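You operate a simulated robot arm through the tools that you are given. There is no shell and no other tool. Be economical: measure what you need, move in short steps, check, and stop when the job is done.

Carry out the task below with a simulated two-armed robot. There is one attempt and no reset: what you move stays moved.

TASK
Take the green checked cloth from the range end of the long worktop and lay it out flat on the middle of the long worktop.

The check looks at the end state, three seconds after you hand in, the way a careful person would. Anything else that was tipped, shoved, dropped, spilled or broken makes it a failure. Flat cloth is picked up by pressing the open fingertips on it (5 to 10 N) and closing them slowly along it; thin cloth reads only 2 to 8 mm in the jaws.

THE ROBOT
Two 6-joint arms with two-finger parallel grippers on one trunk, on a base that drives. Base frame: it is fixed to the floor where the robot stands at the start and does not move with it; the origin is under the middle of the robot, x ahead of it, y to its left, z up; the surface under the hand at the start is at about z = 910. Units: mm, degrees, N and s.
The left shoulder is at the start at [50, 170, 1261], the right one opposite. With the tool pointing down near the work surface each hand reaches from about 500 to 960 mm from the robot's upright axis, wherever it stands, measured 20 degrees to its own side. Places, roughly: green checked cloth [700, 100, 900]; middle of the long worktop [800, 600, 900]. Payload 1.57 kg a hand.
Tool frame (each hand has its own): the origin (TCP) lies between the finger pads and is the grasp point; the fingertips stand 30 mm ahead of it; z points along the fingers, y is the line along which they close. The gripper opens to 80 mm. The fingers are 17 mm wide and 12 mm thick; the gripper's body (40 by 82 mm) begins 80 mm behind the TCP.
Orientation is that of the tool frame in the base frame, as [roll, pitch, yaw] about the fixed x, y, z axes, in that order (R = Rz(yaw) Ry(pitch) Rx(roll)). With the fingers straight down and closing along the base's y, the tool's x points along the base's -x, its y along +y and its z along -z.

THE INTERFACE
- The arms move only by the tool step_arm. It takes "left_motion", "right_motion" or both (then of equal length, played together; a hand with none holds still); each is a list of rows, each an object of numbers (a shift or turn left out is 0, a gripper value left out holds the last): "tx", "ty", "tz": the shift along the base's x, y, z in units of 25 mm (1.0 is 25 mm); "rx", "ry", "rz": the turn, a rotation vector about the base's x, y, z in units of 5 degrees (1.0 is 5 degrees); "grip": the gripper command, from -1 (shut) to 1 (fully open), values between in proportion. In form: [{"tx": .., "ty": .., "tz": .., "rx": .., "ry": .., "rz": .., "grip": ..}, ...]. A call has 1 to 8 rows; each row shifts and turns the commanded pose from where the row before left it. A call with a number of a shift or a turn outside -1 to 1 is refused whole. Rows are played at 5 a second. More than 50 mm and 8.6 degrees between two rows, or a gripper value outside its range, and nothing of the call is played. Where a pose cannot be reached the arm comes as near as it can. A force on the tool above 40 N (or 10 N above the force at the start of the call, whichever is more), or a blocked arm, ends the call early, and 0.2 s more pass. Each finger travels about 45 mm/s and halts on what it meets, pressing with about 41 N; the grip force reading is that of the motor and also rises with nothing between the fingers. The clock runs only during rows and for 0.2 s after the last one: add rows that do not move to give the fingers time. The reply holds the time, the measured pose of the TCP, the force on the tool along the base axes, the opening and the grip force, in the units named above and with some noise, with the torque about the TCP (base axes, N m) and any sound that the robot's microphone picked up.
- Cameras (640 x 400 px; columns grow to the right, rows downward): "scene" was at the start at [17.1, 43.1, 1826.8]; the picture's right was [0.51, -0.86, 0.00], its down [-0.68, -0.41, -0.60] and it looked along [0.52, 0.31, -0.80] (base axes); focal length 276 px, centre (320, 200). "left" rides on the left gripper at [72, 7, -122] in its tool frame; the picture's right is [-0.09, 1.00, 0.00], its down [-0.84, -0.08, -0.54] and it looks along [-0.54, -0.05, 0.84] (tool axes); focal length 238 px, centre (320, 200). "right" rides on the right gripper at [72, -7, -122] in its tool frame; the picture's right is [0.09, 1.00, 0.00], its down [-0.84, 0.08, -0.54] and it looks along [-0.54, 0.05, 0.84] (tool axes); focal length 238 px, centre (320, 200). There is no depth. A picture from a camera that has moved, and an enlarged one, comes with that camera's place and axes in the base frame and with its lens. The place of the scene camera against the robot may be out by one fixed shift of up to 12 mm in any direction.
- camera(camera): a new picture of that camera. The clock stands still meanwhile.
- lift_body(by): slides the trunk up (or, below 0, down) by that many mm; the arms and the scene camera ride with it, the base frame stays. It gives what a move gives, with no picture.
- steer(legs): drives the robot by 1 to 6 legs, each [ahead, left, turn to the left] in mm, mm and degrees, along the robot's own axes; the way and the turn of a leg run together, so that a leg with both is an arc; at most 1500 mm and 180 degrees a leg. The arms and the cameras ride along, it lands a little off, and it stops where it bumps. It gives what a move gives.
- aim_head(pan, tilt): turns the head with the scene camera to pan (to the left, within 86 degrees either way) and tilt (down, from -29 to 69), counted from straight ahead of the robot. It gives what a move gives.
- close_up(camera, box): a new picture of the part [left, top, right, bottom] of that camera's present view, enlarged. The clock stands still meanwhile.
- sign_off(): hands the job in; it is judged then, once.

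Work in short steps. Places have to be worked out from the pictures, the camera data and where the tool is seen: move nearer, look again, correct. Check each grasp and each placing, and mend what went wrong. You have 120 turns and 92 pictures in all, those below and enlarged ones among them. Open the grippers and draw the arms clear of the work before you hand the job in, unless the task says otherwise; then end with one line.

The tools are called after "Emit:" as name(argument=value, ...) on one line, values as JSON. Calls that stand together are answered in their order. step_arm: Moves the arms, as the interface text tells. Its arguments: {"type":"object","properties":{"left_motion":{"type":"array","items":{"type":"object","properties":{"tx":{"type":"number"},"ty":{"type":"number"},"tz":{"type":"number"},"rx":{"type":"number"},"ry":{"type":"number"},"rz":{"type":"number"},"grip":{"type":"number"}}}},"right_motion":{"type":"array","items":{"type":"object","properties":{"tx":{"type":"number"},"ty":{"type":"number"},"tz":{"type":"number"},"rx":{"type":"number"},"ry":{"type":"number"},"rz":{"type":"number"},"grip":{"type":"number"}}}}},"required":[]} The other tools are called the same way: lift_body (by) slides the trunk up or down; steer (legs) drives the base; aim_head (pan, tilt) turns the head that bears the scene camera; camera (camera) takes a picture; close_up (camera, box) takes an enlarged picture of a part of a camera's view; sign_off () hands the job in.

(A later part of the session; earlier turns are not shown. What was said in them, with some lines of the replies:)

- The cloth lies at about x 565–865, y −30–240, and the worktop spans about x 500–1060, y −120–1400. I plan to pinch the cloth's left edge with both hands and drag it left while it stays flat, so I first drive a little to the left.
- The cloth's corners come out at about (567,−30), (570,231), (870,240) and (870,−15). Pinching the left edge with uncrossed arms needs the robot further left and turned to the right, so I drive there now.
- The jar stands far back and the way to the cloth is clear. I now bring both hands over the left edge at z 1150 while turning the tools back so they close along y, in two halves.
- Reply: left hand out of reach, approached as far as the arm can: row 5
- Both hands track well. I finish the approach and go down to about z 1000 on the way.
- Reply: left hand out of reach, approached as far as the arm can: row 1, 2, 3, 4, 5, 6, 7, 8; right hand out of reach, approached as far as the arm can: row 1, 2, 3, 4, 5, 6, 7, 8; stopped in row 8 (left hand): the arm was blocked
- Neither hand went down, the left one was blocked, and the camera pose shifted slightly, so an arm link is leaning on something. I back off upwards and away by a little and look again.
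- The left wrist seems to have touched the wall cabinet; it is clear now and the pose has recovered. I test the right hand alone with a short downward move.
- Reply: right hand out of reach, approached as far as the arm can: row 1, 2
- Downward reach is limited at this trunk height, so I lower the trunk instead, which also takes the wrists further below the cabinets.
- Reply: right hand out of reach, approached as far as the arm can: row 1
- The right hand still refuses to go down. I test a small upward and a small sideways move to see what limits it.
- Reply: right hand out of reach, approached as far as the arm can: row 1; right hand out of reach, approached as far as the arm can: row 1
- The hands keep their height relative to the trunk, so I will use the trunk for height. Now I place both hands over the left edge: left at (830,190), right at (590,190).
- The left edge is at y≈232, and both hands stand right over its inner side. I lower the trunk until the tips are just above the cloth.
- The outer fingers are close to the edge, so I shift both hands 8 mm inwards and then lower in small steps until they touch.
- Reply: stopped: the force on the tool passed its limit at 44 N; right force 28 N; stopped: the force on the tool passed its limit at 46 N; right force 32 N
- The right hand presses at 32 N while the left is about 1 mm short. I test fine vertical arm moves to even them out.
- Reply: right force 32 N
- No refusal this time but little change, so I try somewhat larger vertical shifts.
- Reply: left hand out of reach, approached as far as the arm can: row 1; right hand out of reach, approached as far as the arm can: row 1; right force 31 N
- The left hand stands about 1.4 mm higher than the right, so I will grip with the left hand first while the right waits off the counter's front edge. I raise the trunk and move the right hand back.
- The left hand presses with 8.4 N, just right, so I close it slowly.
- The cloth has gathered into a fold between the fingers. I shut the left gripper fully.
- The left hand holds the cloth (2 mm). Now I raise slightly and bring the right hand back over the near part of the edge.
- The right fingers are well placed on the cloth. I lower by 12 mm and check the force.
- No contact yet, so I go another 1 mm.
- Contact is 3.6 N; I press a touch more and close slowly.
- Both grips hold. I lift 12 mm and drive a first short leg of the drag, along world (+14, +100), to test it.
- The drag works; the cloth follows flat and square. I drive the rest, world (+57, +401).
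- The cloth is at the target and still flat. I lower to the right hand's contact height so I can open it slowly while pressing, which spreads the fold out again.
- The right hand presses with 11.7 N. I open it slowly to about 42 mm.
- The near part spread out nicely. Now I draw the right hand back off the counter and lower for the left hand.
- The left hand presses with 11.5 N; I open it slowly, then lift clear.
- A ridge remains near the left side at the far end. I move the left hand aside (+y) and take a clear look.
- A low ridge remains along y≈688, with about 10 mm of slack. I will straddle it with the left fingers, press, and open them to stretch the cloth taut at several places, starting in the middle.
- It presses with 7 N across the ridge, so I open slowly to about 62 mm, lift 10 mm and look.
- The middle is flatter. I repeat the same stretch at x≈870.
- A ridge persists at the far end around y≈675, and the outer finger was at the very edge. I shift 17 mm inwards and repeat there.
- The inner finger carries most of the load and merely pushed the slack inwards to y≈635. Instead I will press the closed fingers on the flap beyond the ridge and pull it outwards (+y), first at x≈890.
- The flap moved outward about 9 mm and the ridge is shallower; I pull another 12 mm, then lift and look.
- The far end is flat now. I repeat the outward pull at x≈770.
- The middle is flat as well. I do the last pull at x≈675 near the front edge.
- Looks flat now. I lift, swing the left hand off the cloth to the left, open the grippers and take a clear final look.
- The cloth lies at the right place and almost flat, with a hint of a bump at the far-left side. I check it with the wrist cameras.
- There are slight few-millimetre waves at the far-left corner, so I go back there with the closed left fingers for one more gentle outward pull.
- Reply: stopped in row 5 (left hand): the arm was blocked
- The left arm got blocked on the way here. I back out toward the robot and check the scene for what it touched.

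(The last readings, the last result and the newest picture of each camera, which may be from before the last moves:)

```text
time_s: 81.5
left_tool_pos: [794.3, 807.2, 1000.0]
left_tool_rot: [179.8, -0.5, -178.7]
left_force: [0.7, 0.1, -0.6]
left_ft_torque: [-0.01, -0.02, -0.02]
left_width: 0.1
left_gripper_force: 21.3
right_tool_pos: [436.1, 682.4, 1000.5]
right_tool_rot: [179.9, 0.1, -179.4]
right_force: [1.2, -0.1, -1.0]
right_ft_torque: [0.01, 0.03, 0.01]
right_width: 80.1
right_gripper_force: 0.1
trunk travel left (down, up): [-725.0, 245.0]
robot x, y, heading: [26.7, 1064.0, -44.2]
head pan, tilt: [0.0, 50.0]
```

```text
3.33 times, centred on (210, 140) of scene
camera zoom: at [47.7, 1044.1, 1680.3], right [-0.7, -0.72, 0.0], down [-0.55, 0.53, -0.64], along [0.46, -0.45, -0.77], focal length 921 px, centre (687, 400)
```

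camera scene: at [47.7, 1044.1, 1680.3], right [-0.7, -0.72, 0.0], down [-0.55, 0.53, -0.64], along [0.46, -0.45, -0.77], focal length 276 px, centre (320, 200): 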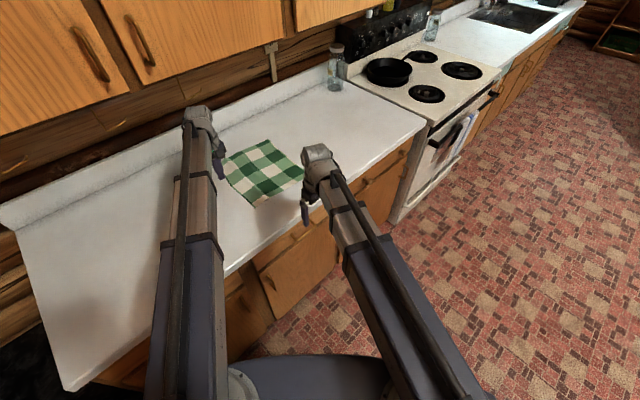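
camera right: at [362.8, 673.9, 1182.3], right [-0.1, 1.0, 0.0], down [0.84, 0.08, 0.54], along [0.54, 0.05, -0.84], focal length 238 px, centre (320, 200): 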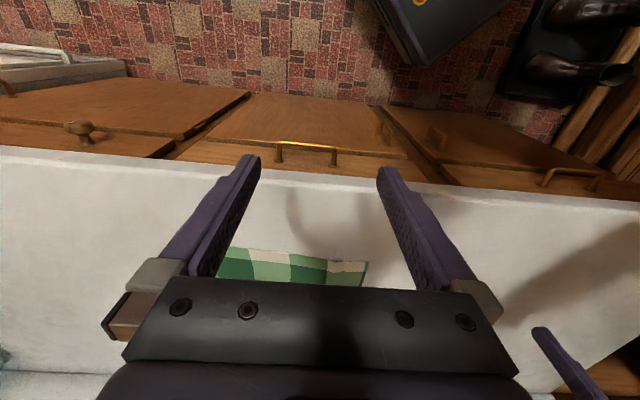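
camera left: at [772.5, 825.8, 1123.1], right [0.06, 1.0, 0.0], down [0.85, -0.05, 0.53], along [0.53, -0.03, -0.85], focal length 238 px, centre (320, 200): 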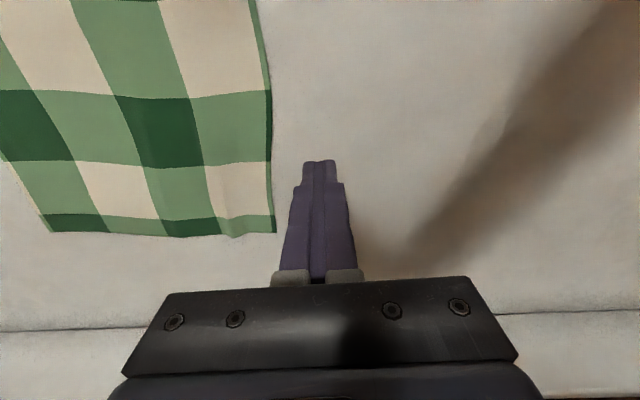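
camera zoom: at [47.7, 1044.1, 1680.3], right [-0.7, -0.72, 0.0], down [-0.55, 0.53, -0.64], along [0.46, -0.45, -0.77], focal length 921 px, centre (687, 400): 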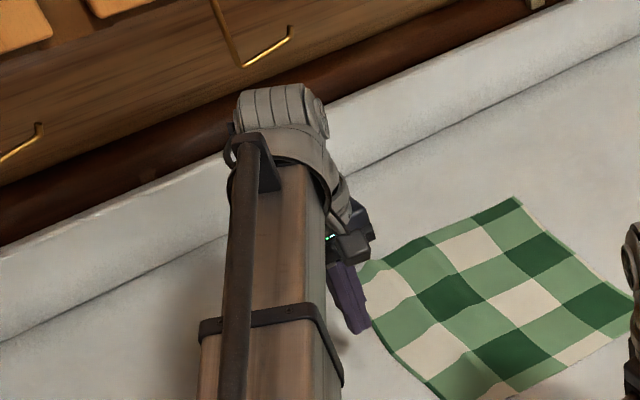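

Nothing was displaced; the wrist had only met the fixed wall rail. I take the lower, proven route: down to z 970, over y≈735, then out to x≈900.

Emit:
lift_body(by=-32)

Emit:
step_arm(left_motion=[{"ty": -1}, {"ty": -1}, {"ty": -0.9}, {"tx": 1}, {"tx": 1}, {"tx": 1}, {"tx": 1}, {}])

Emit:
camera(camera="left")

```text
time_s: 82.2
left_tool_pos: [794.0, 808.4, 969.0]
left_tool_rot: [179.8, -0.5, -178.7]
left_force: [0.1, 0.4, -0.4]
left_ft_torque: [-0.03, 0.01, 0.01]
left_width: 0.0
left_gripper_force: 21.3
right_tool_pos: [436.9, 683.7, 969.1]
right_tool_rot: [-180.0, 0.1, -179.5]
right_force: [-0.1, -0.2, 0.0]
right_ft_torque: [0.01, 0.0, 0.04]
right_width: 80.3
right_gripper_force: 0.0
trunk travel left (down, up): [-693.0, 277.0]
robot x, y, heading: [30.4, 1068.3, -44.1]
head pan, tilt: [0.0, 50.0]
```

```text
time_s: 84.0
left_tool_pos: [895.9, 736.9, 967.8]
left_tool_rot: [179.8, -0.5, -178.6]
left_force: [0.0, 0.7, -0.9]
left_ft_torque: [0.0, -0.04, -0.01]
left_width: 0.2
left_gripper_force: 21.2
right_tool_pos: [435.5, 683.7, 967.7]
right_tool_rot: [-179.9, 0.0, -179.4]
right_force: [1.6, 0.1, -0.6]
right_ft_torque: [0.01, 0.02, 0.03]
right_width: 80.0
right_gripper_force: 0.0
trunk travel left (down, up): [-693.0, 277.0]
robot x, y, heading: [27.3, 1065.2, -44.1]
head pan, tilt: [0.0, 50.0]
```

```text
41 pictures are left
camera left: at [824.4, 741.8, 1090.5], right [0.07, 1.0, 0.0], down [0.84, -0.06, 0.53], along [0.53, -0.03, -0.85], focal length 238 px, centre (320, 200)
```

left: 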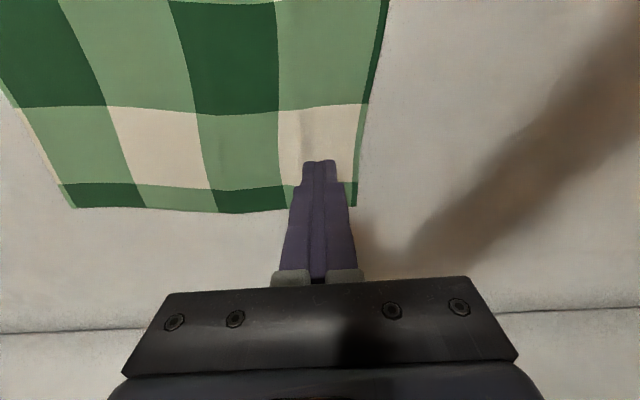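

The fingers stand just outside the small bump and inside the edge. I press and pull 14 mm outward.

Emit:
lift_body(by=-27.8)

Emit:
step_arm(left_motion=[{"ty": 0.14}, {"ty": 0.14}, {"ty": 0.14}, {"ty": 0.14}, {}])

Emit:
lift_body(by=32)

Emit:
step_arm(left_motion=[{"tx": -1}, {"tx": -1}, {"tx": -1}, {"tx": -1, "ty": 0.5}, {"tx": -1, "ty": 1}, {"tx": -1, "ty": 1}, {"tx": -1, "ty": 1}, {"tx": -1, "ty": 1, "grip": 1}])

Emit:
camera(camera="scene")

Emit:
close_up(camera="scene", box=[205, 120, 325, 220])

```text
time_s: 84.8
left_tool_pos: [894.9, 736.5, 941.4]
left_tool_rot: [179.9, -0.4, -178.6]
left_force: [-1.0, 0.4, 8.0]
left_ft_torque: [0.0, 0.01, 0.03]
left_width: 0.3
left_gripper_force: 21.4
right_tool_pos: [435.6, 685.1, 940.6]
right_tool_rot: [-179.8, 0.1, -179.4]
right_force: [0.0, 0.9, -0.2]
right_ft_torque: [0.01, -0.04, -0.01]
right_width: 80.2
right_gripper_force: 0.1
trunk travel left (down, up): [-665.0, 305.0]
robot x, y, heading: [24.3, 1067.2, -44.3]
head pan, tilt: [0.0, 50.0]
```

```text
time_s: 86.0
left_tool_pos: [894.9, 751.5, 942.0]
left_tool_rot: [179.8, -0.5, -178.6]
left_force: [-0.7, -3.6, 10.6]
left_ft_torque: [-0.13, -0.07, 0.01]
left_width: 0.3
left_gripper_force: 21.7
right_tool_pos: [436.1, 683.8, 940.9]
right_tool_rot: [-179.9, 0.2, -179.4]
right_force: [-0.1, -0.6, -0.5]
right_ft_torque: [0.0, -0.02, 0.01]
right_width: 80.0
right_gripper_force: 0.0
trunk travel left (down, up): [-665.0, 305.0]
robot x, y, heading: [26.1, 1070.6, -44.2]
head pan, tilt: [0.0, 50.0]
```

```text
time_s: 86.8
left_tool_pos: [894.0, 750.5, 971.9]
left_tool_rot: [179.8, -0.5, -178.6]
left_force: [0.0, 0.8, 0.3]
left_ft_torque: [0.0, -0.01, -0.02]
left_width: 0.1
left_gripper_force: 21.2
right_tool_pos: [436.4, 683.6, 972.6]
right_tool_rot: [-179.8, 0.1, -179.4]
right_force: [0.1, -0.3, -0.3]
right_ft_torque: [-0.01, 0.01, 0.04]
right_width: 80.1
right_gripper_force: 0.1
trunk travel left (down, up): [-697.0, 273.0]
robot x, y, heading: [27.1, 1070.5, -44.2]
head pan, tilt: [0.0, 50.0]
```

```text
time_s: 88.5
left_tool_pos: [693.8, 865.8, 972.9]
left_tool_rot: [179.8, -0.6, -178.7]
left_force: [-1.4, -0.1, 0.8]
left_ft_torque: [0.02, -0.04, 0.01]
left_width: 31.8
left_gripper_force: 0.1
left hand out of reach, approached as far as the arm can: row 7
right_tool_pos: [435.7, 684.1, 972.1]
right_tool_rot: [-180.0, 0.0, -179.4]
right_force: [-0.3, -0.3, 0.1]
right_ft_torque: [-0.01, -0.01, 0.02]
right_width: 79.9
right_gripper_force: 0.1
trunk travel left (down, up): [-697.0, 273.0]
robot x, y, heading: [27.5, 1063.2, -44.5]
head pan, tilt: [0.0, 50.0]
```

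```text
40 pictures are left
camera scene: at [47.1, 1045.8, 1652.2], right [-0.7, -0.72, 0.0], down [-0.55, 0.53, -0.64], along [0.46, -0.45, -0.77], focal length 276 px, centre (320, 200)
```

scene: 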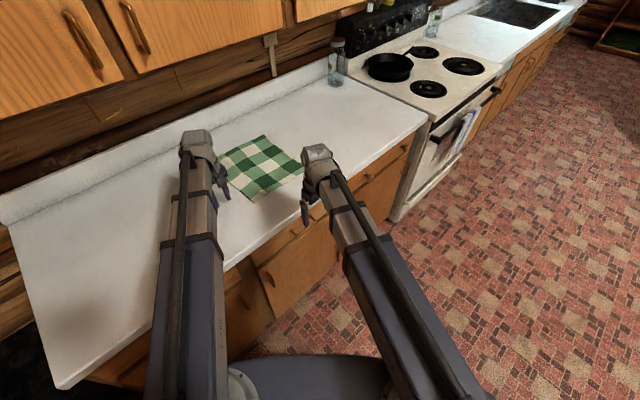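

```text
4.00 times, centred on (265, 170) of scene
camera zoom: at [47.1, 1045.8, 1652.2], right [-0.7, -0.72, 0.0], down [-0.55, 0.53, -0.64], along [0.46, -0.45, -0.77], focal length 1105 px, centre (540, 320)
```

zoom: 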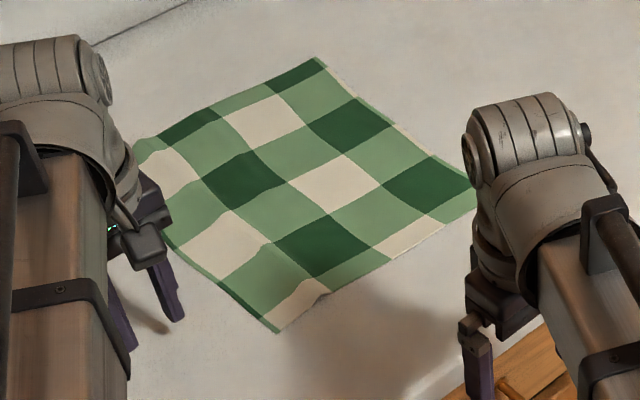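

The cloth is flat and square. I lift and drive straight back from the counter to clear the arms, then take a final look.

Emit:
lift_body(by=60)

Emit:
steer(legs=[[-214, -210, 0]])

Emit:
step_arm(left_motion=[{"grip": 1}, {}, {}, {}])

Emit:
camera(camera="scene")

Emit:
camera(camera="left")

```text
time_s: 89.5
left_tool_pos: [693.9, 864.4, 1032.3]
left_tool_rot: [179.8, -0.5, -178.6]
left_force: [-0.4, -0.5, 0.0]
left_ft_torque: [0.0, -0.01, 0.0]
left_width: 80.1
left_gripper_force: 0.2
right_tool_pos: [436.0, 682.8, 1032.3]
right_tool_rot: [-179.8, 0.1, -179.3]
right_force: [0.3, 0.6, -0.1]
right_ft_torque: [-0.05, 0.01, -0.01]
right_width: 79.9
right_gripper_force: 0.0
trunk travel left (down, up): [-757.0, 213.0]
robot x, y, heading: [25.5, 1067.1, -44.0]
head pan, tilt: [0.0, 50.0]
```

```text
time_s: 91.6
left_tool_pos: [394.7, 864.1, 1031.9]
left_tool_rot: [179.8, -0.4, -178.5]
left_force: [-0.2, -0.1, 0.3]
left_ft_torque: [-0.01, -0.03, 0.02]
left_width: 79.9
left_gripper_force: 0.1
right_tool_pos: [136.6, 683.2, 1032.7]
right_tool_rot: [-179.9, 0.1, -179.3]
right_force: [0.2, 0.0, 0.7]
right_ft_torque: [0.02, 0.0, 0.03]
right_width: 80.3
right_gripper_force: 0.1
trunk travel left (down, up): [-757.0, 213.0]
robot x, y, heading: [-270.8, 1064.8, -44.2]
head pan, tilt: [0.0, 50.0]
```

```text
time_s: 92.6
left_tool_pos: [396.1, 864.6, 1032.7]
left_tool_rot: [179.9, -0.5, -178.6]
left_force: [0.3, -0.1, -0.8]
left_ft_torque: [-0.01, -0.02, 0.01]
left_width: 80.0
left_gripper_force: 0.1
right_tool_pos: [138.4, 682.0, 1032.8]
right_tool_rot: [-179.9, 0.1, -179.2]
right_force: [0.4, 0.3, 0.1]
right_ft_torque: [0.0, 0.04, -0.01]
right_width: 80.0
right_gripper_force: 0.1
trunk travel left (down, up): [-757.0, 213.0]
robot x, y, heading: [-270.9, 1064.4, -44.2]
head pan, tilt: [0.0, 50.0]
```

```text
38 pictures are left
camera scene: at [-250.8, 1043.8, 1712.2], right [-0.7, -0.72, 0.0], down [-0.55, 0.53, -0.64], along [0.46, -0.45, -0.77], focal length 276 px, centre (320, 200)
```

scene: 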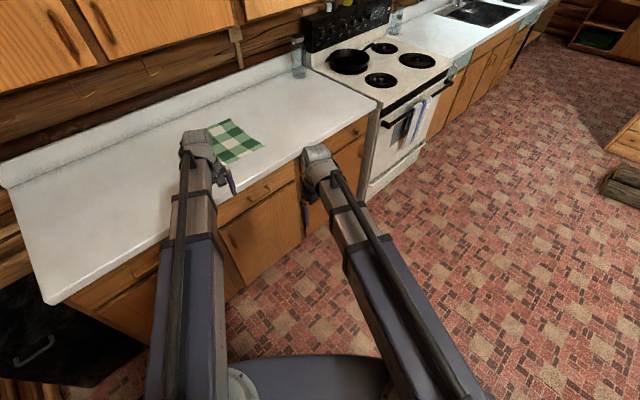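

```text
37 pictures are left
camera left: at [324.7, 868.9, 1154.6], right [0.07, 1.0, 0.0], down [0.84, -0.06, 0.53], along [0.53, -0.03, -0.85], focal length 238 px, centre (320, 200)
```

left: 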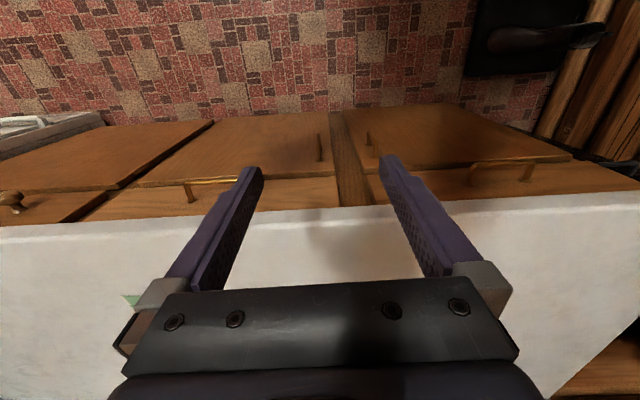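

The cloth lies flat on the middle of the worktop at about y 510–765, the jar and pan are where they were, and both arms are clear with grippers open. I hand in.

Emit:
sign_off()

```text
The job is handed in.
```

The green checked cloth is on the middle of the long worktop, flat apart from faint waves at its far-left corner, with its edges square to the worktop. Nothing else looks moved, though the left wrist bumped something fixed at the back (wall cabinet or rail) twice. Both arms are clear with grippers open.
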